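You operate a simulated robot arm through the tools that you are given. There is no shell and no other tool.

The job below is to be done with a simulated robot arm. You get a single attempt, and the scene is never put back.

Task
Take the yellow parts bin and leave it on the second shelf from the bottom of the store rack. Put the 2 A black fuse from the top of the tray stand on the cabinet end of the assembly bench and the 5 A black fuse on the store window sill. Turn the back tension knob to 1. Fetch the pink bulb and stand it on top of the white wide housing on the top of the window bench. Take the orange lamp and put it on the grey stand shelf. Open the grey stand drawer. Do these in any order. Set down upright: yellow parts bin, black fuse, pink bulb, orange lamp.

Only the result counts: the job must be done as asked and must still hold three seconds after the hand-in. Knocking over, shifting, dropping, spilling or breaking anything else fails it.

Robot
A 7-joint arm with a two-finger gripper on a trunk, on a base that moves. Base frame: it is fixed to the floor where the robot stands at the start and does not move with it; the origin is under the middle of the robot, x ahead of it, y to its left, z up. Lengths are in mm, angles in degrees, forces in N, time in s.
With the tool pointing down near the work surface it reaches from about 320 to 760 mm from the robot's upright axis, wherever it stands. Its first joint turns from -166.0 to 166.0 degrees. Places, roughly: back tension knob [-5100, -6000, 300]; black fuse [-1500, 0, 750]; cabinet end of the assembly bench [100, -2300, 800]; grey stand drawer [-3300, -7400, 600]; grey stand shelf (63x19 cm) [-3080, -7440, 300]; orange lamp [-2250, -7000, 750]; pink bulb [-2250, -7000, 1000]; second shelf of the store rack [600, 300, 500]; store window sill (127x13 cm) [680, 2980, 940]; wide housing (9x9x8 cm) [-1400, -7100, 800]; yellow parts bin [500, 0, 1750]. Payload 1.71 kg.
The TCP is the grasp point between the finger pads, 20 mm short of the fingertips. In the tool frame z runs along the fingers and y along their closing line. The gripper opens to 96 mm; its body begins 113 mm behind the TCP.
Orientation is that of the tool frame in the base frame, as a unit quaternion [x, y, z, w]. With the fingers straight down and closing along the base's y, the tool's x points along the base's -x, its y along +y and its z along -z.

Tools
- The arm moves only by the tool move_arm. Its argument "targets" is a list of rows, each an object of numbers (a shift or turn left out is 0, a gripper value left out holds the last): "gripper": the gripper command, from -1 (fully open) to 1 (shut), values between in proportion; "dx", "dy", "dz": the shift along the tool's x, y, z in mm; "wx", "wy", "wz": the turn, a rotation vector about the tool's x, y, z in rad. In form: [{"gripper": .., "dx": .., "dy": .., "dz": .., "wx": .., "wy": .., "wz": ..}, ...]. A call has 1 to 20 rows; each row is the pose to reach, as a shift and turn from the pose commanded when the call began, along the tool's axes at that moment. Each row takes 0.2 s and may step no farther than 50 mm and 8.6 degrees from the row before; otherwise, or with a gripper value out of range, the whole call is refused. Where a pose cannot be reached the arm comes as near as it can. A force on the tool above 40 N (or 10 N above the force at the start of the call, whichever is more), or a blocked arm, ends the call early, and 0.2 s more pass. Each finger travels about 153 mm/s and halts on what it meets, pressing with about 33 N; the grip force reading is that of the motor and also rises with nothing between the fingers. The clock runs only during rows and for 0.2 s after the last one: add rows that repeat a pose to give the fingers time. The reply holds the time, the measured pose of the TCP, the force on the tool along the base axes, the opening and the grip force, in the units named above and with some noise, with the torque about the TCP (base axes, N m) and any sound that the robot's microphone picked up.
- Cameras (640 x 400 px; columns grow to the right, rows downward): "scene" is now at [59.8, 159.6, 1609.5]; the picture's right is [0.01, -1.00, -0.00], its down [-0.40, -0.01, -0.92] and it looks along [0.92, 0.01, -0.40] (base axes); focal length 214 px, centre (320, 200). "wrist" rides on the gripper at [66, 14, -145] in the tool frame; the picture's right is [-0.21, 0.98, 0.00], its down [-0.88, -0.19, -0.45] and it looks along [-0.44, -0.09, 0.90] (tool axes); focal length 275 px, centre (320, 200). There is no depth. A picture from a camera that has moved, and an enlarged one, comes with that camera's place and axes in the base frame and with its lens.
- camera(camera): a new picture of that camera. No time passes.
- move_column(by): moves the trunk up (or, below 0, down) by that many mm; the arm and the scene camera ride with it, the base frame stays. It gives what a move gives, with no picture.
- steer(legs): drives the robot by 1 to 6 legs, each [ahead, turn to the left] in mm and degrees, along the robot's own axes; the way and the turn of a leg run together, so that a leg with both is an arc; at most 1500 mm and 180 degrees a leg. The arm and the cameras ride along, it lands a little off, and it stops where it bumps. It gives what a move gives.
- turn_head(pan, tilt): turns the head with the scene camera to pan (to the left, within 155 degrees either way) and tilt (down, from -29 to 69), counted from straight ahead of the robot. It gives what a move gives.
- zoom(camera, box): a new picture of the part [left, top, right, bottom] of that camera's present view, enlarged. No time passes.
- finish_job(): hands the job in; it is judged then, once.

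Nothing tells you exact positions but the pictures and the camera data. Unless the task says otherwise, let go and move clear before handing in.

The tools are called after "Request:" by a JSON object that holds its "fn" and its "kwargs". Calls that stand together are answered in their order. move_arm: Moves the arm, as the interface text tells. Its arguments: {"type":"object","properties":{"targets":{"type":"array","items":{"type":"object","properties":{"gripper":{"type":"number"},"dx":{"type":"number"},"dy":{"type":"number"},"dz":{"type":"number"},"wx":{"type":"number"},"wy":{"type":"number"},"wz":{"type":"number"}}}}},"required":["targets"]} The other tools are called the same way: move_column (by) moves the trunk up or down; steer (legs) drives the base; turn_head (pan, tilt) turns the head that bears the scene camera; camera (camera) takes a picture; zoom (camera, box) takes an enlarged picture of a part of a camera's view; finish_job () hands the job in.

At the start:

```text
time: 0.0
tool_pos: [322.2, 162.8, 999.0]
tcp_rot: [-0.001, 1.0, 0.0, -0.001]
wrist_force: [0.5, 0.0, 0.7]
ft_torque: [0.03, -0.02, -0.02]
opening: 95.9
grasp_force: 0.0
trunk travel left (down, up): [-175.0, 211.0]
robot x, y, heading: [3.0, 3.5, -0.1]
head pan, tilt (commanded): [0.8, 22.4]
```

scene: 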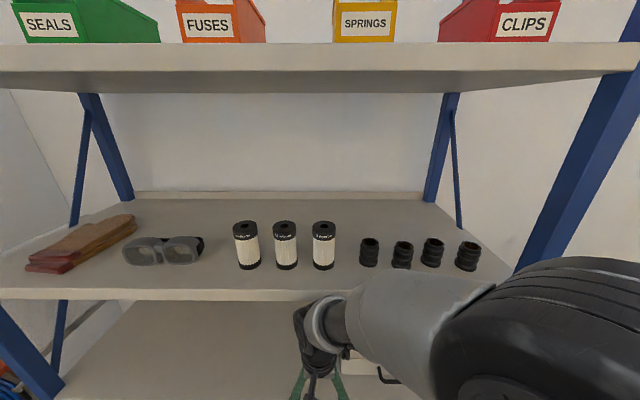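
wrist: 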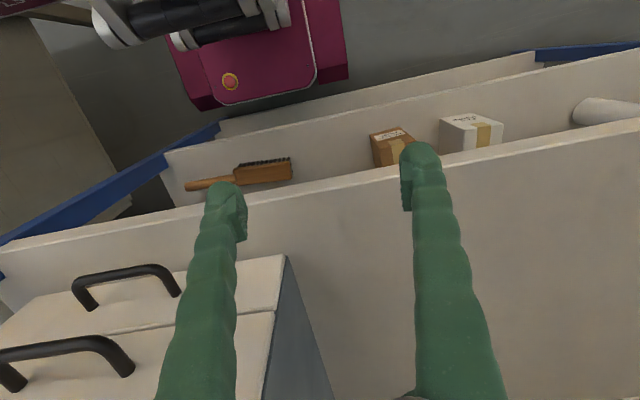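

I see the store rack ahead with labelled bins on a high shelf (the yellow SPRINGS bin is in the middle), filters and grommets on the shelf beneath. I'll look around first, tilting the head up to see the yellow bin.

Request:
{"fn": "turn_head", "kwargs": {"pan": 0, "tilt": -10}}

Request:
{"fn": "camera", "kwargs": {"camera": "scene"}}

```text
time: 1.0
tool_pos: [306.8, 163.9, 1003.9]
tcp_rot: [-0.001, 1.0, 0.0, 0.008]
wrist_force: [0.0, -0.6, -0.7]
ft_torque: [-0.02, -0.02, -0.01]
opening: 95.8
grasp_force: 0.1
trunk travel left (down, up): [-175.0, 211.0]
robot x, y, heading: [-1.8, 0.4, -0.1]
head pan, tilt (commanded): [0.0, -10.0]
```

```text
taken
camera scene: at [52.0, 158.4, 1661.1], right [0.0, -1.0, 0.0], down [0.16, 0.0, -0.99], along [0.99, 0.0, 0.16], focal length 214 px, centre (320, 200)
```

scene: 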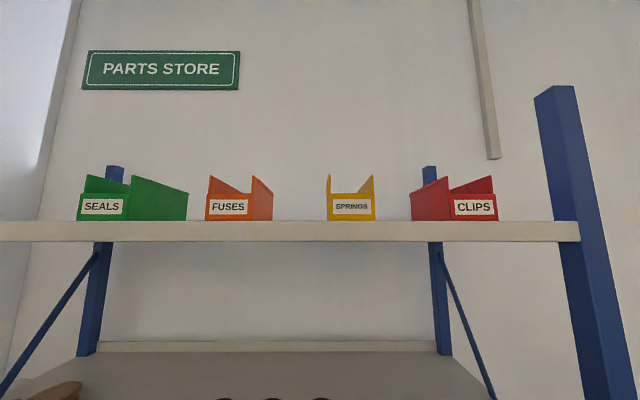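

I see four bins on the top shelf: SEALS, FUSES, SPRINGS (yellow) and CLIPS. I'll look around the rest of the room to map the layout.

Request:
{"fn": "turn_head", "kwargs": {"pan": 0, "tilt": 50}}

Request:
{"fn": "camera", "kwargs": {"camera": "scene"}}

Request:
{"fn": "turn_head", "kwargs": {"pan": 80, "tilt": 15}}

Request:
{"fn": "camera", "kwargs": {"camera": "scene"}}

Request:
{"fn": "turn_head", "kwargs": {"pan": 150, "tilt": 15}}

Request:
{"fn": "camera", "kwargs": {"camera": "scene"}}

Request:
{"fn": "turn_head", "kwargs": {"pan": -80, "tilt": 15}}

Request:
{"fn": "camera", "kwargs": {"camera": "scene"}}

Request:
{"fn": "turn_head", "kwargs": {"pan": -150, "tilt": 15}}

Request:
{"fn": "camera", "kwargs": {"camera": "scene"}}

```text
time: 2.3
tool_pos: [307.7, 163.8, 1003.9]
tcp_rot: [-0.002, 1.0, 0.0, 0.008]
wrist_force: [-0.3, 0.6, -0.7]
ft_torque: [-0.01, 0.01, 0.03]
opening: 95.6
grasp_force: 0.1
trunk travel left (down, up): [-175.0, 211.0]
robot x, y, heading: [4.6, 1.1, 0.0]
head pan, tilt (commanded): [0.0, 50.0]
```

```text
taken
camera scene: at [43.5, 158.4, 1568.2], right [0.0, -1.0, 0.0], down [-0.78, 0.0, -0.63], along [0.63, 0.0, -0.78], focal length 214 px, centre (320, 200)
```

scene: 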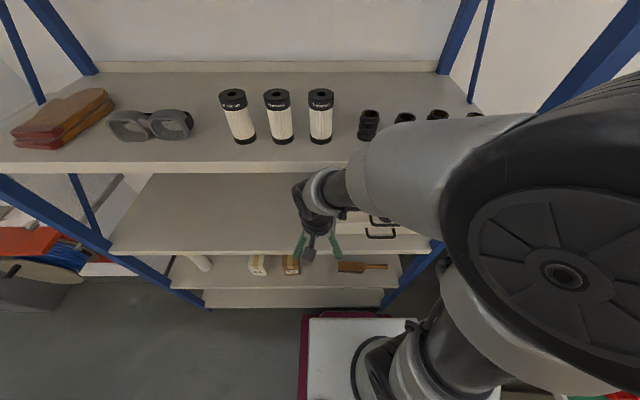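

```text
time: 3.8
tool_pos: [306.8, 163.1, 1003.6]
tcp_rot: [-0.001, 1.0, -0.001, 0.007]
wrist_force: [0.0, -0.7, -0.1]
ft_torque: [0.02, -0.03, -0.01]
opening: 96.2
grasp_force: 0.1
trunk travel left (down, up): [-175.0, 211.0]
robot x, y, heading: [-0.6, 0.6, 0.0]
head pan, tilt (commanded): [80.0, 15.0]
```

```text
taken
camera scene: at [-16.4, 250.4, 1622.9], right [0.98, -0.17, -0.02], down [-0.06, -0.26, -0.96], along [0.16, 0.95, -0.26], focal length 214 px, centre (320, 200)
```

scene: 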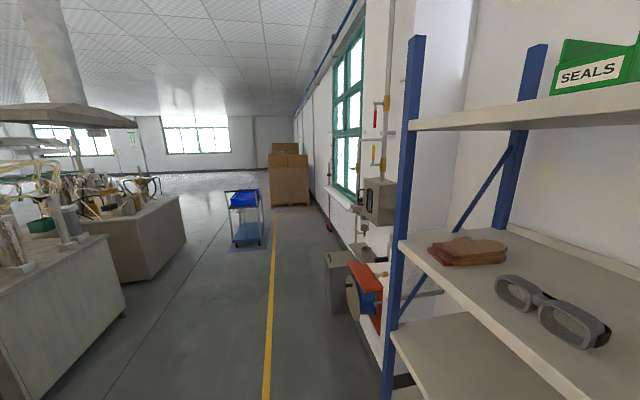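

```text
time: 5.2
tool_pos: [307.0, 164.0, 1003.6]
tcp_rot: [-0.001, 1.0, 0.0, 0.007]
wrist_force: [0.0, -0.2, 0.6]
ft_torque: [0.01, 0.02, 0.02]
opening: 96.0
grasp_force: 0.0
trunk travel left (down, up): [-175.0, 211.0]
robot x, y, heading: [-0.7, 2.6, 0.1]
head pan, tilt (commanded): [150.0, 15.0]
```

```text
taken
camera scene: at [-113.5, 205.2, 1624.5], right [0.5, 0.87, -0.01], down [0.21, -0.13, -0.97], along [-0.84, 0.48, -0.24], focal length 214 px, centre (320, 200)
```

scene: 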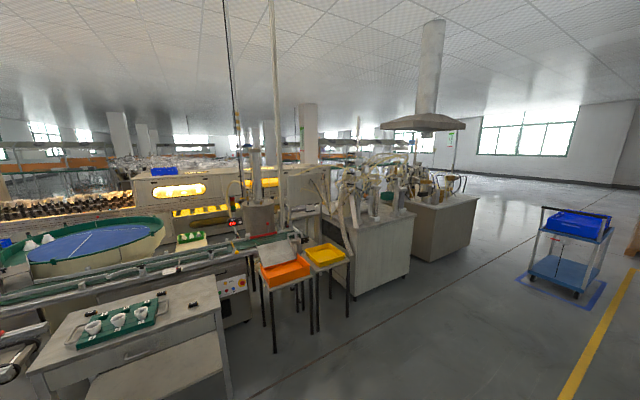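

```text
time: 8.5
tool_pos: [307.8, 162.5, 1003.2]
tcp_rot: [-0.002, 1.0, 0.0, 0.007]
wrist_force: [-0.5, 0.5, 0.4]
ft_torque: [0.03, 0.0, 0.0]
opening: 95.9
grasp_force: 0.0
trunk travel left (down, up): [-175.0, 211.0]
robot x, y, heading: [2.0, 7.3, 0.1]
head pan, tilt (commanded): [-80.0, 15.0]
```

```text
taken
camera scene: at [-16.4, 66.4, 1622.9], right [-0.98, -0.17, 0.02], down [-0.06, 0.25, -0.97], along [0.16, -0.95, -0.26], focal length 214 px, centre (320, 200)
```

scene: 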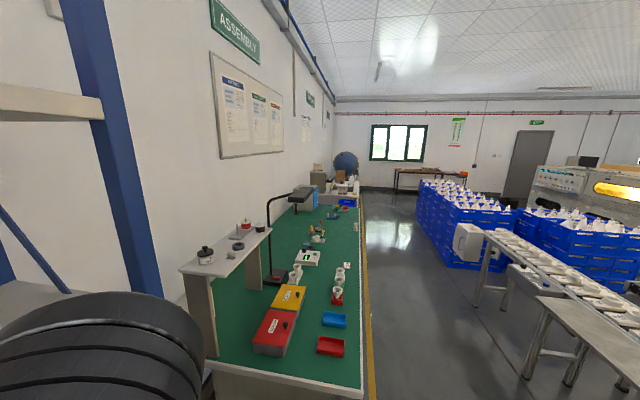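

```text
time: 9.9
tool_pos: [308.2, 163.5, 1003.7]
tcp_rot: [-0.002, 1.0, 0.0, 0.007]
wrist_force: [0.8, 0.4, 0.3]
ft_torque: [0.01, -0.02, 0.0]
opening: 95.9
grasp_force: 0.1
trunk travel left (down, up): [-175.0, 211.0]
robot x, y, heading: [-1.3, 1.3, -0.2]
head pan, tilt (commanded): [-150.0, 15.0]
```

```text
taken
camera scene: at [-113.5, 111.6, 1624.5], right [-0.5, 0.87, 0.01], down [0.21, 0.13, -0.97], along [-0.84, -0.48, -0.24], focal length 214 px, centre (320, 200)
```

scene: 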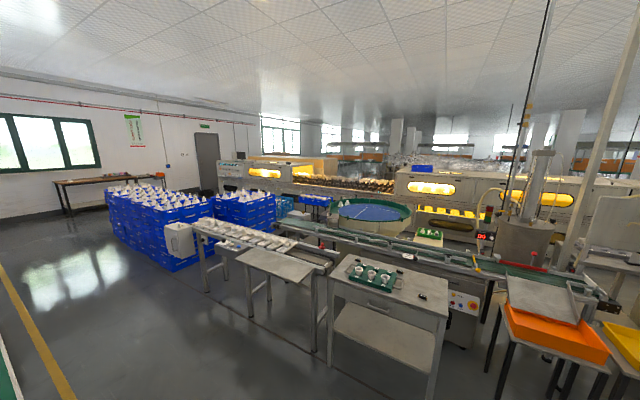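

The tray stand is behind the robot, the assembly bench lies to the right, and the window sill to the left. I'll raise the trunk to look down on the yellow bin.

Request:
{"fn": "move_column", "kwargs": {"by": 205}}

Request:
{"fn": "turn_head", "kwargs": {"pan": -20, "tilt": 15}}

Request:
{"fn": "camera", "kwargs": {"camera": "scene"}}

Request:
{"fn": "camera", "kwargs": {"camera": "wrist"}}

```text
time: 12.1
tool_pos: [307.7, 163.2, 1208.9]
tcp_rot: [-0.002, 1.0, 0.0, 0.007]
wrist_force: [0.8, 0.3, 0.1]
ft_torque: [0.0, 0.02, 0.0]
opening: 96.0
grasp_force: 0.1
trunk travel left (down, up): [-380.0, 6.0]
robot x, y, heading: [-2.4, 4.1, 0.1]
head pan, tilt (commanded): [-150.0, 15.0]
```

```text
time: 14.2
tool_pos: [308.2, 162.9, 1208.3]
tcp_rot: [-0.002, 1.0, 0.0, 0.007]
wrist_force: [-0.7, -0.8, 0.4]
ft_torque: [-0.03, 0.0, 0.01]
opening: 95.8
grasp_force: 0.1
trunk travel left (down, up): [-380.0, 6.0]
robot x, y, heading: [-4.4, -1.8, -0.2]
head pan, tilt (commanded): [-20.0, 15.0]
```

```text
taken
camera scene: at [58.5, 126.4, 1826.2], right [-0.34, -0.94, 0.01], down [-0.26, 0.09, -0.96], along [0.9, -0.33, -0.27], focal length 214 px, centre (320, 200)
```

scene: 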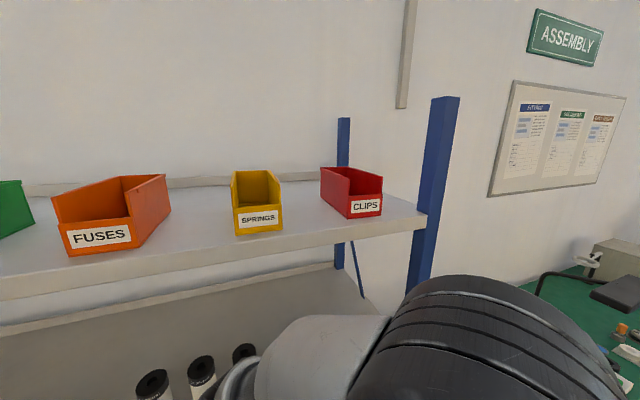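

```text
taken
camera wrist: at [240.3, 176.6, 1353.0], right [0.2, 0.98, 0.0], down [0.87, -0.18, 0.46], along [0.45, -0.09, -0.89], focal length 275 px, centre (320, 200)
```

wrist: 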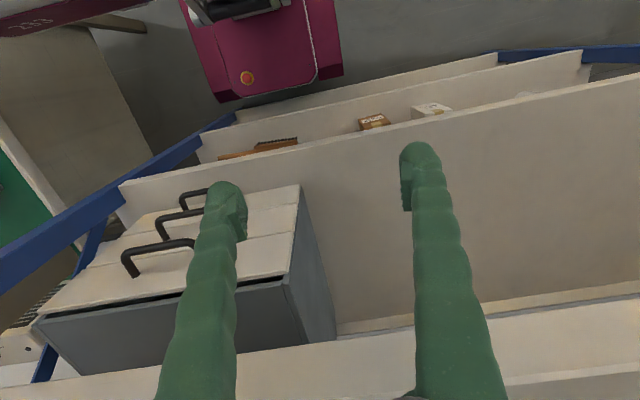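

The yellow SPRINGS bin is now visible from above. I'll zoom in to measure it.

Request:
{"fn": "zoom", "kwargs": {"camera": "scene", "box": [200, 140, 320, 260]}}

Request:
{"fn": "turn_head", "kwargs": {"pan": 20, "tilt": 15}}

Request:
{"fn": "camera", "kwargs": {"camera": "scene"}}

Request:
{"fn": "turn_head", "kwargs": {"pan": -80, "tilt": 30}}

Request:
{"fn": "camera", "kwargs": {"camera": "scene"}}

```text
3.33 times, centred on (260, 200) of scene
camera zoom: at [58.5, 126.4, 1826.2], right [-0.34, -0.94, 0.01], down [-0.26, 0.09, -0.96], along [0.9, -0.33, -0.27], focal length 715 px, centre (520, 200)
```

zoom: 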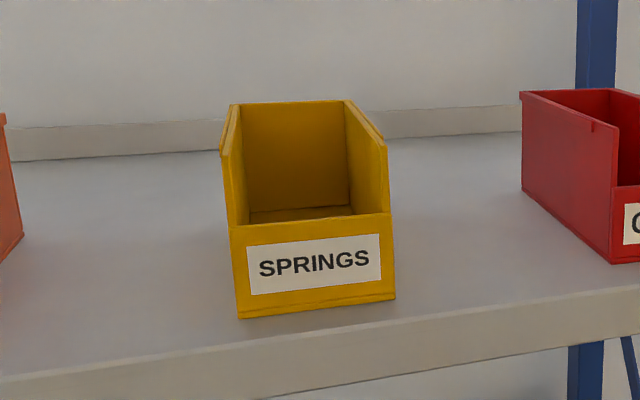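

```text
time: 15.3
tool_pos: [308.0, 162.2, 1208.4]
tcp_rot: [-0.002, 1.0, 0.0, 0.006]
wrist_force: [0.6, -0.3, -0.5]
ft_torque: [-0.03, 0.01, 0.02]
opening: 96.1
grasp_force: 0.0
trunk travel left (down, up): [-380.0, 6.0]
robot x, y, heading: [2.5, 0.5, 0.3]
head pan, tilt (commanded): [20.0, 15.0]
```

```text
taken
camera scene: at [58.5, 190.2, 1826.2], right [0.34, -0.94, -0.01], down [-0.26, -0.09, -0.96], along [0.9, 0.33, -0.27], focal length 214 px, centre (320, 200)
```

scene: 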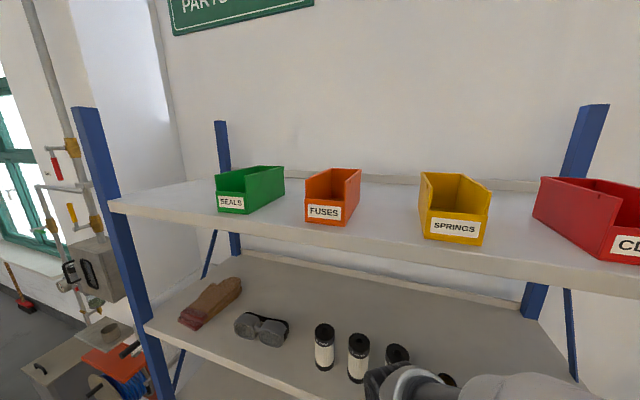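

```text
time: 17.1
tool_pos: [308.4, 162.7, 1207.8]
tcp_rot: [-0.001, 1.0, 0.0, 0.007]
wrist_force: [0.5, -0.2, 0.1]
ft_torque: [0.0, -0.02, -0.03]
opening: 95.9
grasp_force: 0.1
trunk travel left (down, up): [-380.0, 6.0]
robot x, y, heading: [-0.9, 0.8, -0.1]
head pan, tilt (commanded): [-80.0, 30.0]
```

```text
taken
camera scene: at [-13.9, 69.4, 1803.2], right [-0.98, -0.17, 0.02], down [-0.1, 0.49, -0.86], along [0.14, -0.85, -0.5], focal length 214 px, centre (320, 200)
```

scene: 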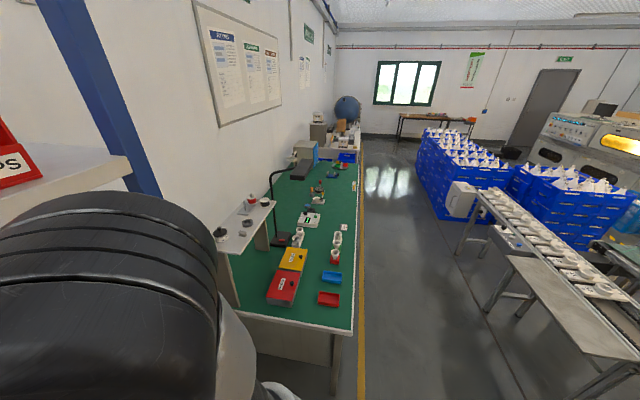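

The yellow bin stands on the top shelf (z about 1677) with its front at about x 398, y 70 to 145. I'll pitch the gripper 45° forward and raise it in front of the shelf.

Request:
{"fn": "move_arm", "kwargs": {"targets": [{"gripper": -1, "dx": 4, "dy": -5, "dz": -40, "wy": -0.13}, {"dx": 8, "dy": -10, "dz": -80, "wy": -0.26}, {"dx": 8, "dy": -15, "dz": -120, "wy": -0.39}, {"dx": 8, "dy": -20, "dz": -160, "wy": -0.52}, {"dx": 8, "dy": -25, "dz": -200, "wy": -0.65}, {"dx": 8, "dy": -30, "dz": -240, "wy": -0.785}, {"dx": 8, "dy": -35, "dz": -280, "wy": -0.785}]}}

Request:
{"fn": "turn_head", "kwargs": {"pan": -20, "tilt": 15}}

Request:
{"fn": "camera", "kwargs": {"camera": "scene"}}

Request:
{"fn": "camera", "kwargs": {"camera": "wrist"}}

```text
time: 18.9
tool_pos: [268.4, 110.4, 1450.1]
tcp_rot: [0.002, 0.932, -0.02, 0.362]
wrist_force: [-1.1, -0.1, -0.2]
ft_torque: [0.02, -0.02, -0.01]
opening: 96.0
grasp_force: 0.0
trunk travel left (down, up): [-380.0, 6.0]
robot x, y, heading: [2.5, 4.8, -0.1]
head pan, tilt (commanded): [-80.0, 30.0]
stopped in row 7: the arm was blocked; the commanded pose is now the measured one
```

```text
time: 20.2
tool_pos: [266.5, 111.3, 1451.1]
tcp_rot: [0.0, 0.931, -0.022, 0.364]
wrist_force: [-0.3, 0.1, -0.2]
ft_torque: [0.01, 0.01, 0.0]
opening: 95.9
grasp_force: 0.0
trunk travel left (down, up): [-380.0, 6.0]
robot x, y, heading: [-0.1, 2.2, -0.3]
head pan, tilt (commanded): [-20.0, 15.0]
```

```text
taken
camera scene: at [56.7, 123.0, 1826.2], right [-0.38, -0.93, 0.01], down [-0.26, 0.1, -0.96], along [0.89, -0.37, -0.27], focal length 214 px, centre (320, 200)
```

scene: 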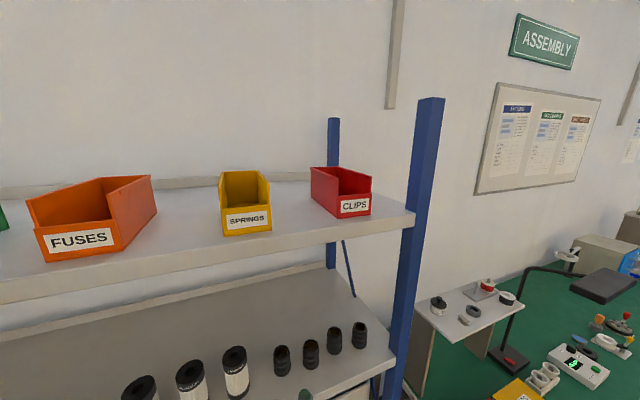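

```text
taken
camera wrist: at [121.5, 130.3, 1513.3], right [0.17, 0.98, 0.1], down [0.34, -0.15, 0.93], along [0.93, -0.12, -0.36], focal length 275 px, centre (320, 200)
```

wrist: 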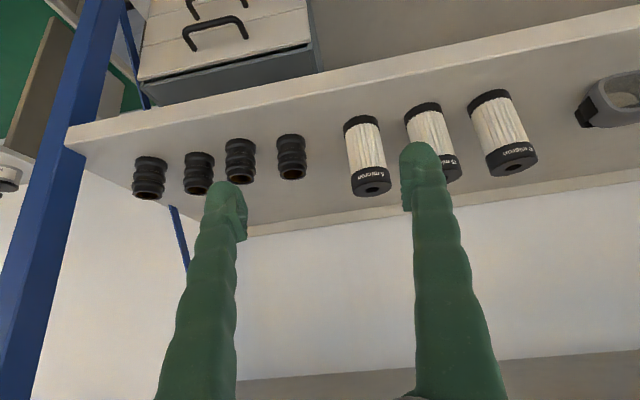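

The arm got blocked because it was folded too close to its own body. I'll back away 130 mm from the rack to give it room, then continue lifting with a flatter tool pitch.

Request:
{"fn": "steer", "kwargs": {"legs": [[-130, 0]]}}

Request:
{"fn": "camera", "kwargs": {"camera": "wrist"}}

```text
time: 21.5
tool_pos: [173.7, 110.3, 1444.7]
tcp_rot: [0.004, 0.937, -0.019, 0.349]
wrist_force: [5.2, -5.2, -6.9]
ft_torque: [0.51, 0.0, 0.46]
opening: 96.1
grasp_force: 0.0
trunk travel left (down, up): [-380.0, 6.0]
robot x, y, heading: [-129.7, 0.2, -0.4]
head pan, tilt (commanded): [-20.0, 15.0]
```

```text
taken
camera wrist: at [30.3, 129.6, 1511.4], right [0.18, 0.98, 0.1], down [0.37, -0.16, 0.92], along [0.91, -0.12, -0.39], focal length 275 px, centre (320, 200)
```

wrist: 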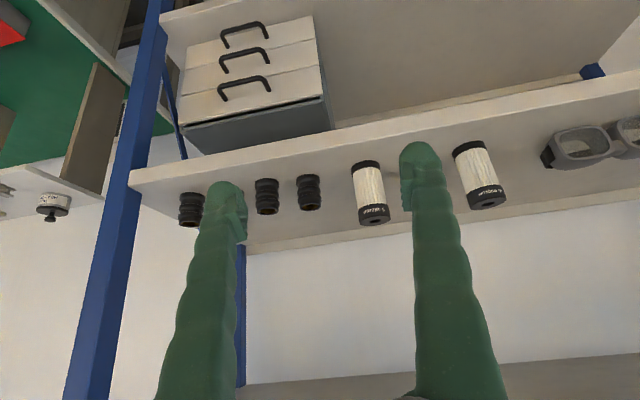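

The gripper seems to lightly press against the robot's own body. I'll move it forward away from the mast first.

Request:
{"fn": "move_arm", "kwargs": {"targets": [{"gripper": -1, "dx": -30, "dz": 26}, {"dx": -60, "dz": 52}, {"dx": -90, "dz": 78}, {"dx": -113, "dz": 98}]}}

Request:
{"fn": "camera", "kwargs": {"camera": "scene"}}

```text
time: 22.5
tool_pos: [307.1, 107.3, 1450.7]
tcp_rot: [0.005, 0.935, -0.019, 0.355]
wrist_force: [0.1, 0.2, -1.2]
ft_torque: [0.01, 0.0, -0.01]
opening: 95.7
grasp_force: 0.1
trunk travel left (down, up): [-380.0, 6.0]
robot x, y, heading: [-127.9, 2.6, 0.2]
head pan, tilt (commanded): [-20.0, 15.0]
```

```text
taken
camera scene: at [-57.7, 126.7, 1825.4], right [-0.34, -0.94, 0.01], down [-0.27, 0.09, -0.96], along [0.9, -0.33, -0.29], focal length 214 px, centre (320, 200)
```

scene: 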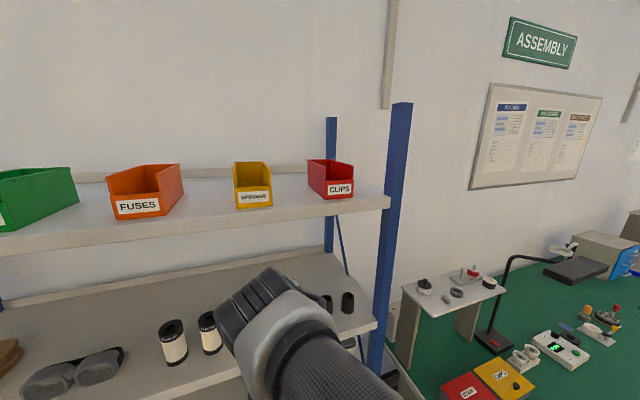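

The hand is clear of the body now. I'll go up to the bin's height while pitching further toward horizontal.

Request:
{"fn": "move_arm", "kwargs": {"targets": [{"gripper": -1, "dx": -25, "dy": -1, "dz": -30, "wy": -0.057}, {"dx": -50, "dy": -3, "dz": -59, "wy": -0.114}, {"dx": -75, "dy": -4, "dz": -89, "wy": -0.171}, {"dx": -99, "dy": -5, "dz": -118, "wy": -0.229}, {"dx": -124, "dy": -6, "dz": -148, "wy": -0.286}, {"dx": -149, "dy": -8, "dz": -177, "wy": -0.343}, {"dx": -174, "dy": -9, "dz": -207, "wy": -0.4}]}}

Request:
{"fn": "camera", "kwargs": {"camera": "scene"}}

Request:
{"fn": "camera", "kwargs": {"camera": "wrist"}}

```text
time: 24.1
tool_pos: [257.9, 96.2, 1722.3]
tcp_rot: [0.008, 0.845, -0.023, 0.534]
wrist_force: [-0.8, -0.3, -0.3]
ft_torque: [0.02, 0.03, 0.06]
opening: 96.2
grasp_force: 0.2
trunk travel left (down, up): [-380.0, 6.0]
robot x, y, heading: [-130.6, 2.7, -0.1]
head pan, tilt (commanded): [-20.0, 15.0]
```

```text
taken
camera scene: at [-131.2, 121.7, 1840.8], right [-0.4, -0.92, -0.01], down [-0.09, 0.05, -0.99], along [0.91, -0.4, -0.1], focal length 214 px, centre (320, 200)
```

scene: 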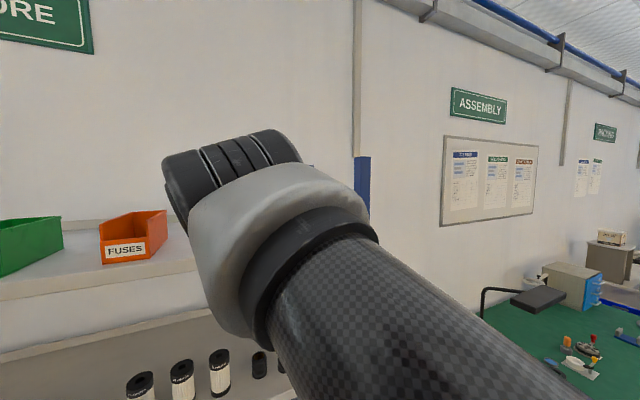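

```text
taken
camera wrist: at [100.2, 116.7, 1724.1], right [0.13, 0.98, 0.16], down [-0.03, -0.15, 0.99], along [0.99, -0.13, 0.01], focal length 275 px, centre (320, 200)
```

wrist: 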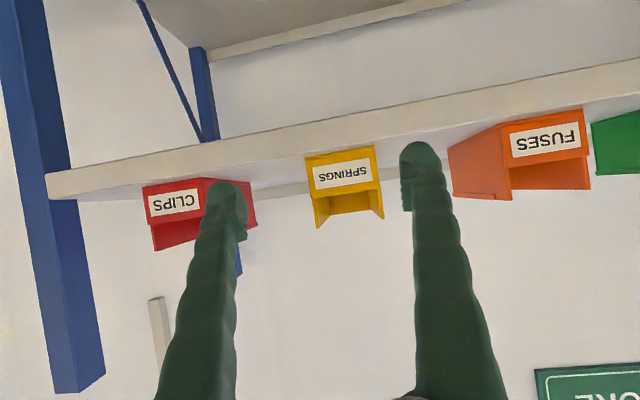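

I see the yellow bin straight ahead of the gripper between the fingers. I'll move part of the way forward, straightening the slight yaw, then check alignment.

Request:
{"fn": "move_arm", "kwargs": {"targets": [{"gripper": -1, "dx": -12, "dy": 4, "dz": 26, "wx": -0.015, "wz": 0.004}, {"dx": -24, "dy": 8, "dz": 52, "wx": -0.03, "wz": 0.007}, {"dx": -36, "dy": 12, "dz": 76, "wx": -0.047, "wz": 0.011}, {"dx": -36, "dy": 12, "dz": 76, "wx": -0.047, "wz": 0.011}]}}

Request:
{"fn": "camera", "kwargs": {"camera": "wrist"}}

Request:
{"fn": "camera", "kwargs": {"camera": "scene"}}

```text
time: 25.1
tool_pos: [353.2, 115.9, 1726.4]
tcp_rot: [-0.006, 0.842, 0.003, 0.539]
wrist_force: [-0.4, 0.5, -0.1]
ft_torque: [0.01, -0.01, -0.02]
opening: 96.2
grasp_force: 0.0
trunk travel left (down, up): [-380.0, 6.0]
robot x, y, heading: [-127.5, 0.9, 0.2]
head pan, tilt (commanded): [-20.0, 15.0]
```

```text
taken
camera wrist: at [193.8, 127.7, 1728.3], right [0.07, 0.98, 0.19], down [-0.04, -0.18, 0.98], along [1.0, -0.08, 0.02], focal length 275 px, centre (320, 200)
```

wrist: 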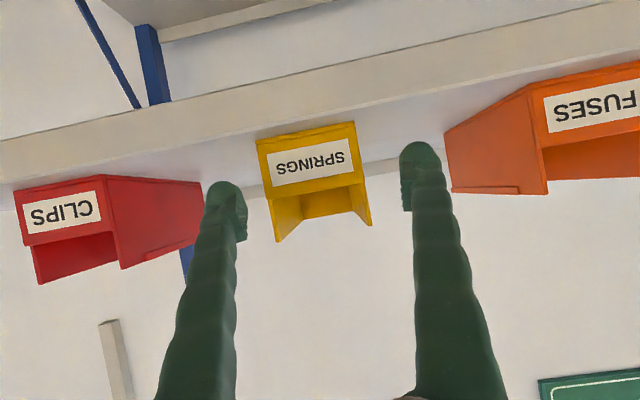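

```text
taken
camera scene: at [-83.8, 125.7, 1826.0], right [-0.35, -0.94, 0.0], down [-0.26, 0.09, -0.96], along [0.9, -0.34, -0.27], focal length 214 px, centre (320, 200)
```

scene: 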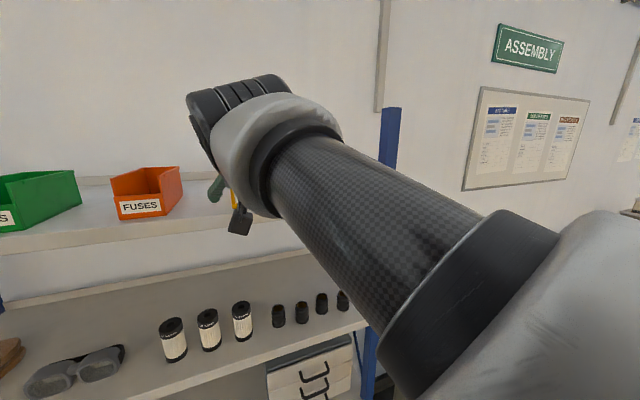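

The bin is centred at about y 109 between the fingers. I'll shift sideways a bit and slide forward around it, then check before closing.

Request:
{"fn": "move_arm", "kwargs": {"targets": [{"gripper": -1, "dy": -7}, {"dx": -12, "dy": -7, "dz": 27}, {"dx": -24, "dy": -8, "dz": 54}, {"dx": -35, "dy": -8, "dz": 81}, {"dx": -45, "dy": -8, "dz": 108}, {"dx": -45, "dy": -8, "dz": 108}]}}

Request:
{"fn": "camera", "kwargs": {"camera": "wrist"}}

Request:
{"fn": "camera", "kwargs": {"camera": "scene"}}

```text
time: 26.5
tool_pos: [468.0, 112.5, 1726.6]
tcp_rot: [-0.008, 0.841, 0.003, 0.541]
wrist_force: [-0.2, -0.2, -0.5]
ft_torque: [0.02, 0.05, 0.04]
opening: 95.9
grasp_force: 0.1
trunk travel left (down, up): [-380.0, 6.0]
robot x, y, heading: [-126.6, -0.4, -0.4]
head pan, tilt (commanded): [-20.0, 15.0]
```

```text
taken
camera wrist: at [309.0, 124.3, 1727.2], right [0.07, 0.98, 0.18], down [-0.04, -0.18, 0.98], along [1.0, -0.08, 0.03], focal length 275 px, centre (320, 200)
```

wrist: 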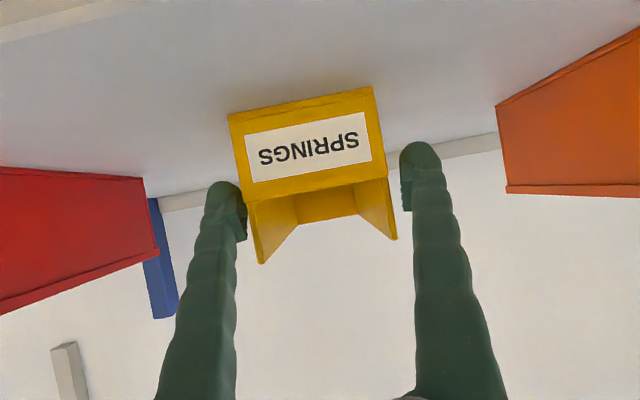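

```text
taken
camera scene: at [-87.3, 126.5, 1826.7], right [-0.34, -0.94, 0.0], down [-0.25, 0.09, -0.96], along [0.91, -0.33, -0.27], focal length 214 px, centre (320, 200)
```

scene: 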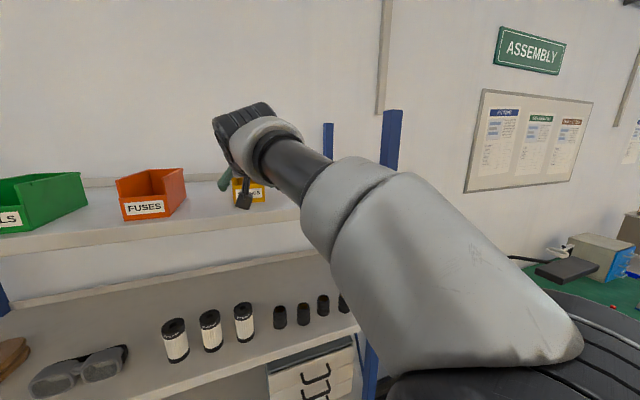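

Something looks off: the bin's front appears deeper than I measured. I'll zoom in before closing the fingers.

Request:
{"fn": "zoom", "kwargs": {"camera": "scene", "box": [180, 150, 300, 230]}}

Request:
{"fn": "zoom", "kwargs": {"camera": "wrist", "box": [160, 70, 480, 270]}}

```text
5.00 times, centred on (240, 190) of scene
camera zoom: at [-87.3, 126.5, 1826.7], right [-0.34, -0.94, 0.0], down [-0.25, 0.09, -0.96], along [0.91, -0.33, -0.27], focal length 1072 px, centre (720, 250)
```

zoom: 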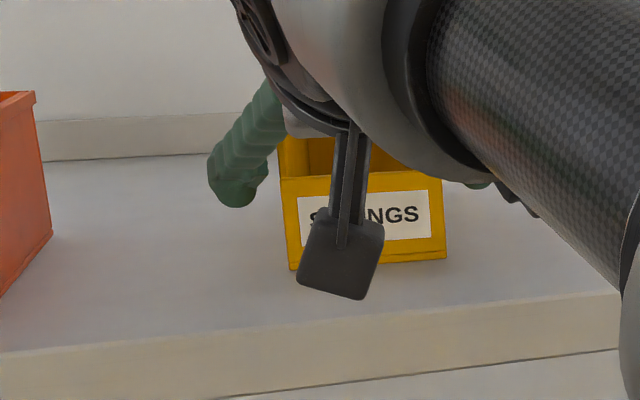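

```text
2.00 times, centred on (320, 170) of wrist
camera zoom: at [309.0, 124.3, 1727.2], right [0.07, 0.98, 0.18], down [-0.04, -0.18, 0.98], along [1.0, -0.08, 0.03], focal length 551 px, centre (320, 260)
```

zoom: 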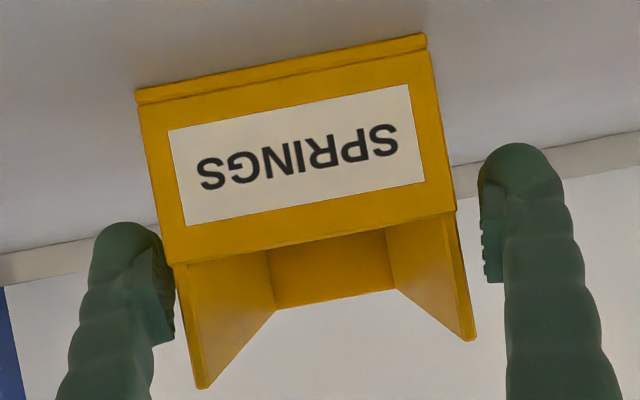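

The fingers are around the front part of the bin, slightly off to one side. I'll re-centre by a few mm, lower slightly and advance a little further.

Request:
{"fn": "move_arm", "kwargs": {"targets": [{"gripper": -1, "dy": -5}, {"dy": -5}, {"dx": 7, "dy": -5, "dz": 3}, {"dx": 3, "dy": -5, "dz": 12}, {"dx": -1, "dy": -5, "dz": 21}, {"dx": -5, "dy": -5, "dz": 30}, {"dx": -5, "dy": -5, "dz": 30}]}}

Request:
{"fn": "camera", "kwargs": {"camera": "wrist"}}

Request:
{"fn": "zoom", "kwargs": {"camera": "scene", "box": [180, 150, 300, 230]}}

```text
time: 28.1
tool_pos: [506.0, 107.6, 1715.6]
tcp_rot: [-0.008, 0.842, 0.002, 0.539]
wrist_force: [0.5, -0.4, -0.3]
ft_torque: [0.0, 0.03, 0.01]
opening: 96.2
grasp_force: 0.1
trunk travel left (down, up): [-380.0, 6.0]
robot x, y, heading: [-126.7, 1.1, 0.1]
head pan, tilt (commanded): [-20.0, 15.0]
```

```text
taken
camera wrist: at [347.4, 119.0, 1716.6], right [0.07, 0.98, 0.18], down [-0.03, -0.18, 0.98], along [1.0, -0.08, 0.02], focal length 275 px, centre (320, 200)
```

wrist: 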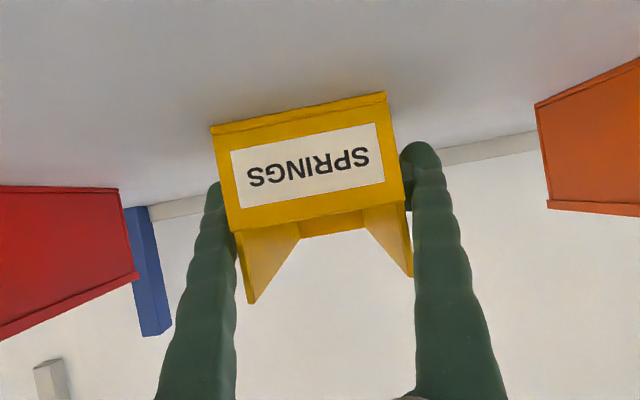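

```text
5.00 times, centred on (240, 190) of scene
camera zoom: at [-71.4, 126.5, 1826.2], right [-0.34, -0.94, 0.01], down [-0.26, 0.09, -0.96], along [0.9, -0.33, -0.27], focal length 1072 px, centre (720, 250)
```

zoom: 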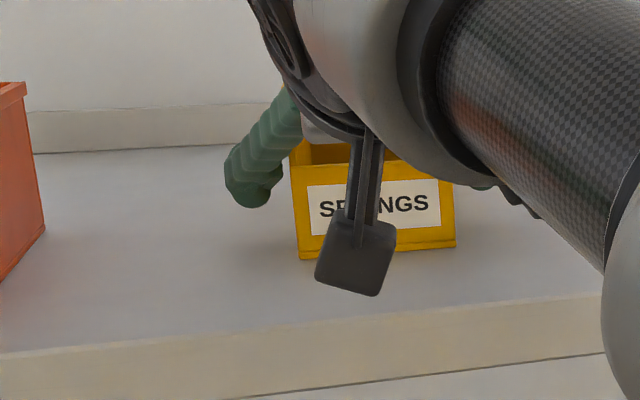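

Both fingers now straddle the bin's side walls. I'll close the gripper.

Request:
{"fn": "move_arm", "kwargs": {"targets": [{"gripper": 0}, {"gripper": 0.4}, {"gripper": 0.7}, {"gripper": 0.8}, {"gripper": 0.8}]}}

Request:
{"fn": "camera", "kwargs": {"camera": "wrist"}}

```text
time: 29.3
tool_pos: [505.5, 107.9, 1716.1]
tcp_rot: [-0.008, 0.842, 0.003, 0.54]
wrist_force: [-0.9, -0.1, 1.8]
ft_torque: [0.01, -0.21, 0.01]
opening: 86.1
grasp_force: 33.2
trunk travel left (down, up): [-380.0, 6.0]
robot x, y, heading: [-129.7, 2.4, -0.2]
head pan, tilt (commanded): [-20.0, 15.0]
```

```text
taken
camera wrist: at [347.5, 119.0, 1716.8], right [0.07, 0.98, 0.18], down [-0.03, -0.18, 0.98], along [1.0, -0.08, 0.02], focal length 275 px, centre (320, 200)
```

wrist: 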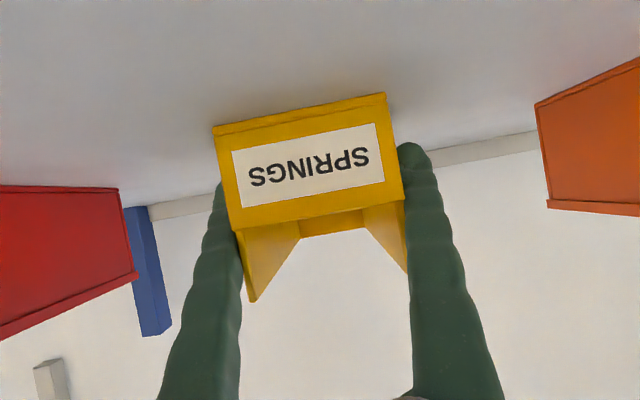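

The grip holds on the bin (opening 86 mm, 33 N). I'll lift it slightly and then back the base away from the rack.

Request:
{"fn": "move_arm", "kwargs": {"targets": [{"gripper": 0.8, "dx": -9, "dz": -4}, {"dx": -18, "dz": -8}, {"dx": -32, "dz": -15}, {"dx": -32, "dz": -15}]}}

Request:
{"fn": "camera", "kwargs": {"camera": "wrist"}}

Request:
{"fn": "zoom", "kwargs": {"camera": "scene", "box": [180, 130, 320, 230]}}

```text
time: 30.3
tool_pos: [506.3, 108.7, 1751.1]
tcp_rot: [-0.008, 0.842, 0.003, 0.539]
wrist_force: [0.0, -0.5, -1.4]
ft_torque: [0.0, 0.07, -0.01]
opening: 85.9
grasp_force: 33.2
trunk travel left (down, up): [-380.0, 6.0]
robot x, y, heading: [-125.1, 5.9, 0.0]
head pan, tilt (commanded): [-20.0, 15.0]
```

```text
taken
camera wrist: at [346.8, 119.8, 1752.2], right [0.07, 0.98, 0.18], down [-0.03, -0.18, 0.98], along [1.0, -0.08, 0.02], focal length 275 px, centre (320, 200)
```

wrist: 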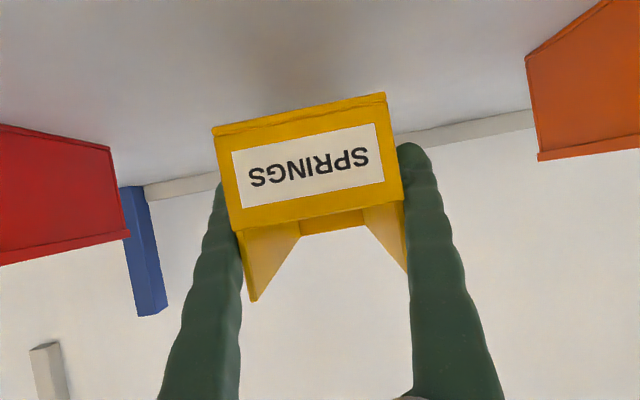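

```text
4.00 times, centred on (250, 180) of scene
camera zoom: at [-70.7, 126.4, 1826.2], right [-0.34, -0.94, 0.01], down [-0.26, 0.09, -0.96], along [0.9, -0.33, -0.27], focal length 858 px, centre (600, 280)
```

zoom: 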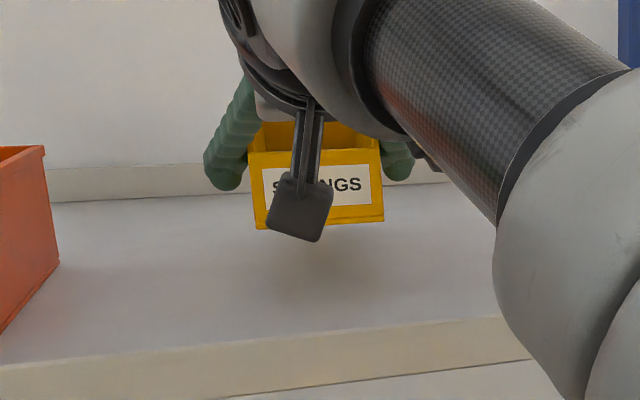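

The bin is lifted and level. I'll back the base away by 350 mm.

Request:
{"fn": "steer", "kwargs": {"legs": [[-350, 0]]}}

Request:
{"fn": "camera", "kwargs": {"camera": "scene"}}

```text
time: 32.7
tool_pos: [165.3, 109.9, 1743.4]
tcp_rot: [-0.009, 0.844, 0.003, 0.536]
wrist_force: [1.2, 0.0, -2.6]
ft_torque: [0.05, 0.0, 0.01]
opening: 86.1
grasp_force: 32.7
trunk travel left (down, up): [-380.0, 6.0]
robot x, y, heading: [-482.2, 5.3, 0.1]
head pan, tilt (commanded): [-20.0, 15.0]
```

```text
taken
camera scene: at [-416.2, 126.8, 1825.9], right [-0.34, -0.94, 0.01], down [-0.26, 0.09, -0.96], along [0.9, -0.33, -0.28], focal length 214 px, centre (320, 200)
```

scene: 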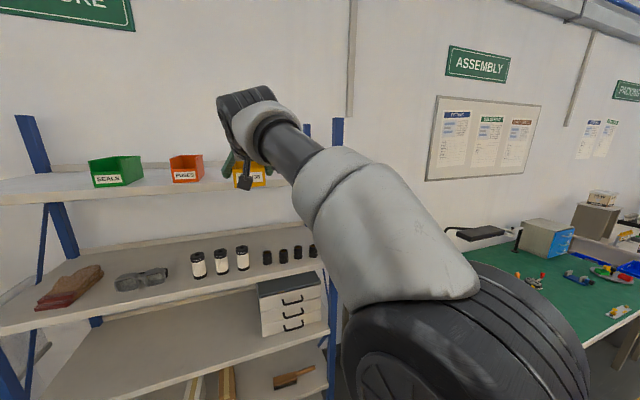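

I'll lower the trunk fully and look at the rack's lower shelves.

Request:
{"fn": "move_column", "kwargs": {"by": -380}}

Request:
{"fn": "turn_head", "kwargs": {"pan": 15, "tilt": 35}}

Request:
{"fn": "camera", "kwargs": {"camera": "scene"}}

```text
time: 36.4
tool_pos: [132.3, 109.5, 1377.6]
tcp_rot: [-0.008, 0.84, 0.003, 0.543]
wrist_force: [-0.2, 0.2, -1.4]
ft_torque: [0.03, 0.06, 0.03]
opening: 86.0
grasp_force: 33.7
trunk travel left (down, up): [0.0, 386.0]
robot x, y, heading: [-482.5, 3.3, 0.2]
head pan, tilt (commanded): [-20.0, 15.0]
```

```text
time: 37.4
tool_pos: [131.9, 109.9, 1378.0]
tcp_rot: [-0.009, 0.84, 0.003, 0.543]
wrist_force: [0.0, -0.2, -1.9]
ft_torque: [0.0, 0.07, -0.04]
opening: 85.7
grasp_force: 33.1
trunk travel left (down, up): [0.0, 386.0]
robot x, y, heading: [-479.6, 4.0, 0.4]
head pan, tilt (commanded): [15.0, 35.0]
```

```text
taken
camera scene: at [-433.3, 181.3, 1415.1], right [0.26, -0.97, 0.0], down [-0.57, -0.15, -0.81], along [0.78, 0.21, -0.59], focal length 214 px, centre (320, 200)
```

scene: 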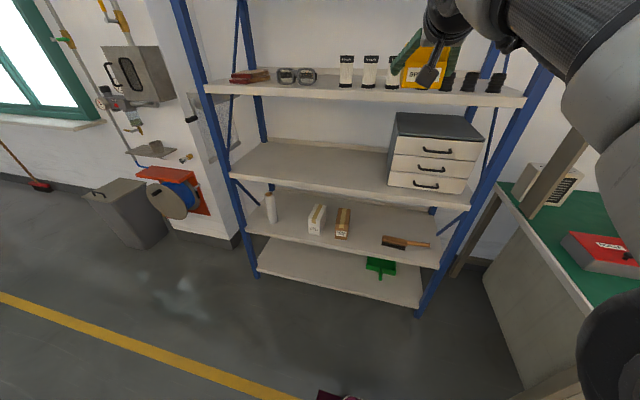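

The rack view is clear: shelf 2 (z about 478) has a tube, two boxes and a brush, with a free gap around y 160 between the brush and the brown box. I'll lower the arm with the bin out in front, in open space.

Request:
{"fn": "move_arm", "kwargs": {"targets": [{"gripper": 0.8, "dx": 40, "dz": 18}, {"dx": 80, "dz": 36}, {"dx": 120, "dz": 54}, {"dx": 160, "dz": 72}, {"dx": 200, "dz": 90}, {"dx": 240, "dz": 108}, {"dx": 280, "dz": 126}, {"dx": 320, "dz": 144}, {"dx": 360, "dz": 162}, {"dx": 400, "dz": 180}]}}

Request:
{"fn": "camera", "kwargs": {"camera": "scene"}}

```text
time: 39.6
tool_pos: [131.0, 108.9, 938.6]
tcp_rot: [-0.008, 0.84, 0.002, 0.543]
wrist_force: [0.0, 0.8, -1.7]
ft_torque: [0.0, 0.06, -0.02]
opening: 85.2
grasp_force: 32.5
trunk travel left (down, up): [0.0, 386.0]
robot x, y, heading: [-480.3, 4.0, 0.4]
head pan, tilt (commanded): [15.0, 35.0]
```

```text
taken
camera scene: at [-433.1, 181.2, 1415.1], right [0.26, -0.97, 0.0], down [-0.57, -0.15, -0.81], along [0.78, 0.21, -0.59], focal length 214 px, centre (320, 200)
```

scene: 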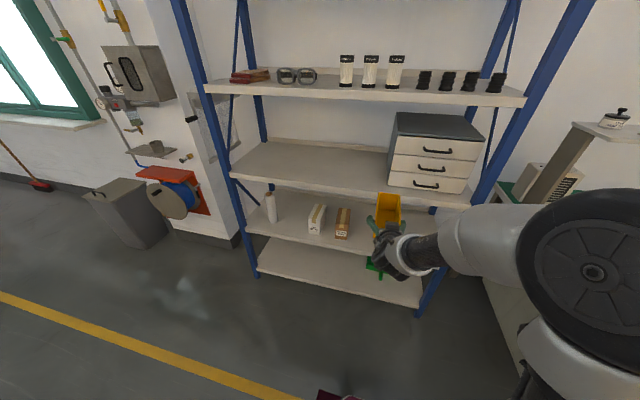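

Going well. I'll continue down to just above shelf-2 height and shift sideways to y 160.

Request:
{"fn": "move_arm", "kwargs": {"targets": [{"gripper": 0.8, "dx": 36, "dy": 6, "dz": 16}, {"dx": 72, "dy": 12, "dz": 32}, {"dx": 108, "dy": 17, "dz": 48}, {"dx": 144, "dy": 23, "dz": 65}, {"dx": 181, "dy": 29, "dz": 81}, {"dx": 217, "dy": 35, "dz": 97}, {"dx": 253, "dy": 40, "dz": 114}, {"dx": 289, "dy": 46, "dz": 130}, {"dx": 310, "dy": 52, "dz": 140}]}}

Request:
{"fn": "camera", "kwargs": {"camera": "scene"}}

Request:
{"fn": "camera", "kwargs": {"camera": "wrist"}}

```text
time: 41.6
tool_pos: [130.5, 159.4, 596.4]
tcp_rot: [-0.009, 0.839, 0.004, 0.543]
wrist_force: [-0.2, 0.6, -0.8]
ft_torque: [0.0, 0.06, 0.02]
opening: 85.4
grasp_force: 33.7
trunk travel left (down, up): [0.0, 386.0]
robot x, y, heading: [-478.2, 0.1, 0.1]
head pan, tilt (commanded): [15.0, 35.0]
```

```text
taken
camera scene: at [-433.2, 181.4, 1415.1], right [0.26, -0.97, 0.0], down [-0.57, -0.15, -0.81], along [0.78, 0.21, -0.59], focal length 214 px, centre (320, 200)
```

scene: 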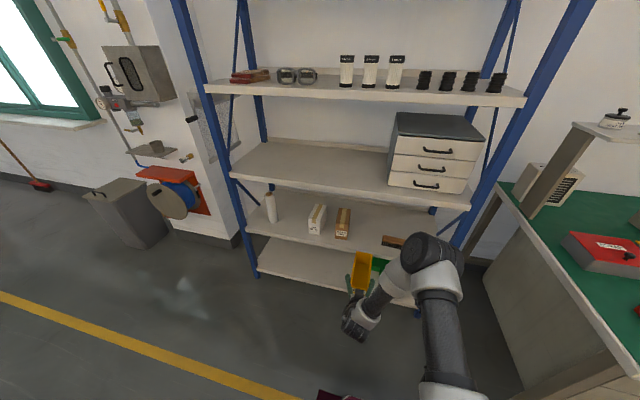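

```text
taken
camera wrist: at [-26.8, 170.5, 596.6], right [0.07, 0.98, 0.18], down [-0.04, -0.18, 0.98], along [1.0, -0.07, 0.03], focal length 275 px, centre (320, 200)
```

wrist: 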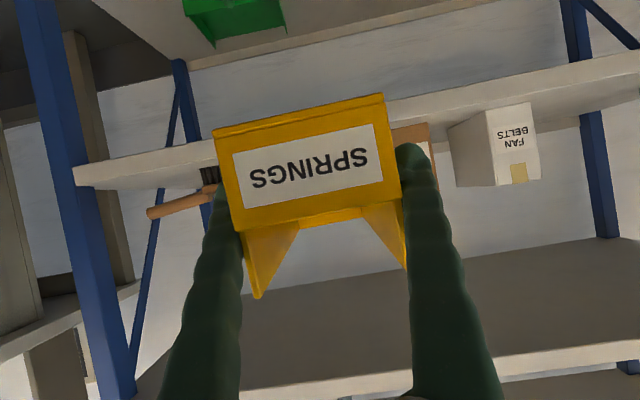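

The bin is now held just above shelf-2 height in front of the rack. I'll zoom in to check the gap between the brush and brown box.

Request:
{"fn": "zoom", "kwargs": {"camera": "scene", "box": [290, 190, 450, 290]}}

Request:
{"fn": "turn_head", "kwargs": {"pan": 0, "tilt": 45}}

Request:
{"fn": "camera", "kwargs": {"camera": "scene"}}

```text
4.00 times, centred on (370, 240) of scene
camera zoom: at [-433.2, 181.4, 1415.1], right [0.26, -0.97, 0.0], down [-0.57, -0.15, -0.81], along [0.78, 0.21, -0.59], focal length 858 px, centre (120, 40)
```

zoom: 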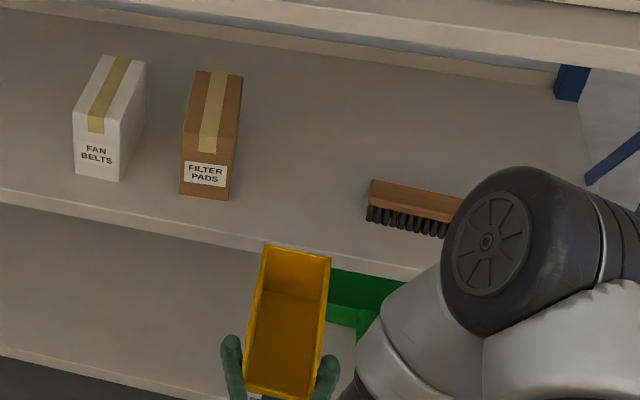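

```text
time: 42.3
tool_pos: [132.2, 159.1, 596.4]
tcp_rot: [-0.009, 0.84, 0.004, 0.543]
wrist_force: [-1.1, -0.5, -0.8]
ft_torque: [0.01, 0.05, 0.01]
opening: 85.5
grasp_force: 33.2
trunk travel left (down, up): [0.0, 386.0]
robot x, y, heading: [-486.3, 1.6, 0.1]
head pan, tilt (commanded): [0.0, 45.0]
```

```text
taken
camera scene: at [-437.0, 158.7, 1400.4], right [0.0, -1.0, 0.0], down [-0.72, 0.0, -0.7], along [0.7, 0.0, -0.72], focal length 214 px, centre (320, 200)
```

scene: 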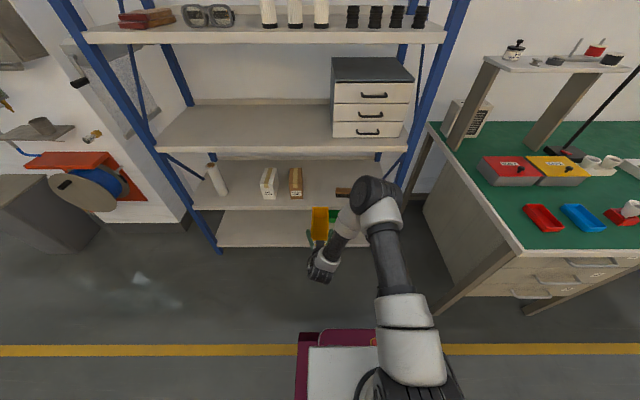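

There's about 190 mm of free gap centred at y≈155, so the bin fits. I'll drive forward in steps to bring the bin over the shelf.

Request:
{"fn": "steer", "kwargs": {"legs": [[120, 0]]}}

Request:
{"fn": "camera", "kwargs": {"camera": "wrist"}}

Request:
{"fn": "camera", "kwargs": {"camera": "scene"}}

```text
time: 43.6
tool_pos: [254.5, 159.3, 596.3]
tcp_rot: [-0.009, 0.839, 0.003, 0.544]
wrist_force: [0.7, 0.1, -0.4]
ft_torque: [-0.03, 0.1, -0.02]
opening: 85.6
grasp_force: 33.2
trunk travel left (down, up): [0.0, 386.0]
robot x, y, heading: [-360.2, 1.0, 0.2]
head pan, tilt (commanded): [0.0, 45.0]
```

```text
taken
camera wrist: at [94.8, 170.5, 597.2], right [0.07, 0.98, 0.18], down [-0.04, -0.18, 0.98], along [1.0, -0.07, 0.03], focal length 275 px, centre (320, 200)
```

wrist: 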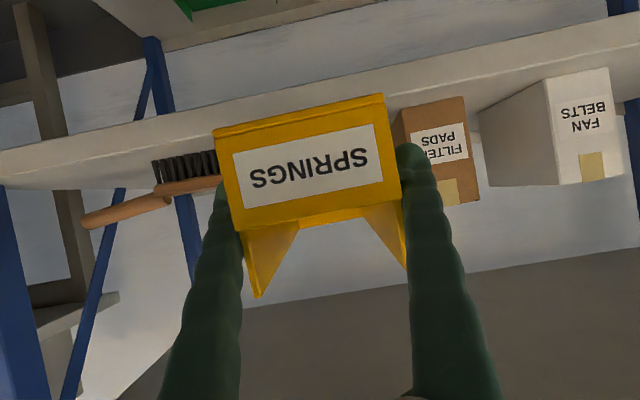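

```text
taken
camera scene: at [-315.6, 158.7, 1400.3], right [0.0, -1.0, 0.0], down [-0.72, 0.0, -0.7], along [0.7, 0.0, -0.72], focal length 214 px, centre (320, 200)
```

scene: 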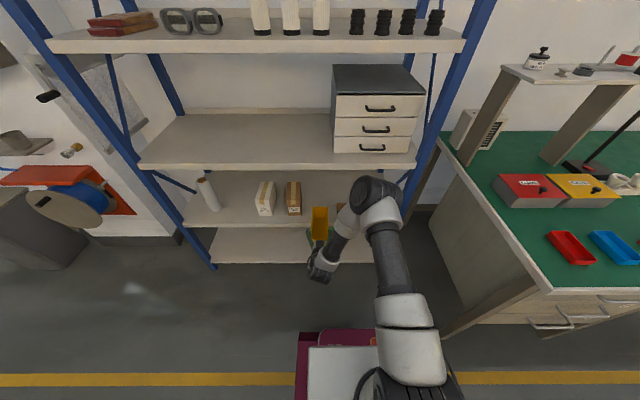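

The alignment holds: the brown box starts at about y 270 and the brush ends near y 56. I'll continue forward.

Request:
{"fn": "steer", "kwargs": {"legs": [[100, 0]]}}

Request:
{"fn": "camera", "kwargs": {"camera": "wrist"}}

Request:
{"fn": "camera", "kwargs": {"camera": "scene"}}

```text
time: 44.8
tool_pos: [346.5, 161.0, 606.0]
tcp_rot: [-0.011, 0.835, 0.004, 0.549]
wrist_force: [0.0, 0.4, -1.5]
ft_torque: [0.01, 0.04, 0.0]
opening: 85.3
grasp_force: 32.8
trunk travel left (down, up): [0.0, 386.0]
robot x, y, heading: [-258.7, 8.0, 0.4]
head pan, tilt (commanded): [0.0, 45.0]
```

```text
taken
camera wrist: at [187.1, 171.4, 604.1], right [0.06, 0.98, 0.18], down [-0.06, -0.18, 0.98], along [1.0, -0.07, 0.05], focal length 275 px, centre (320, 200)
```

wrist: 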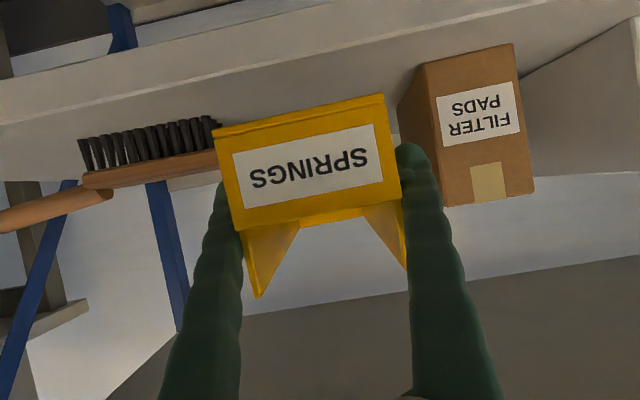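

```text
taken
camera scene: at [-214.0, 159.1, 1400.3], right [0.0, -1.0, 0.0], down [-0.72, 0.0, -0.69], along [0.69, 0.0, -0.72], focal length 214 px, centre (320, 200)
```

scene: 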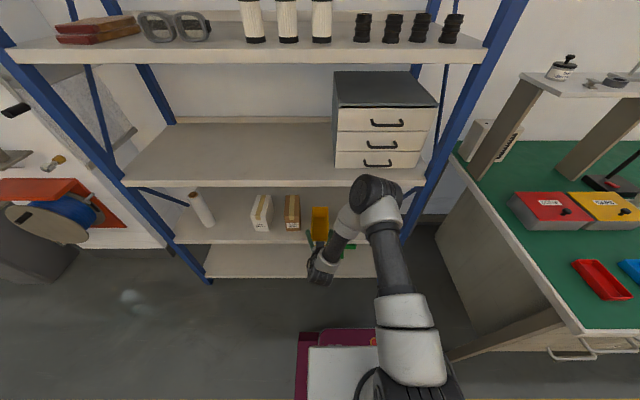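

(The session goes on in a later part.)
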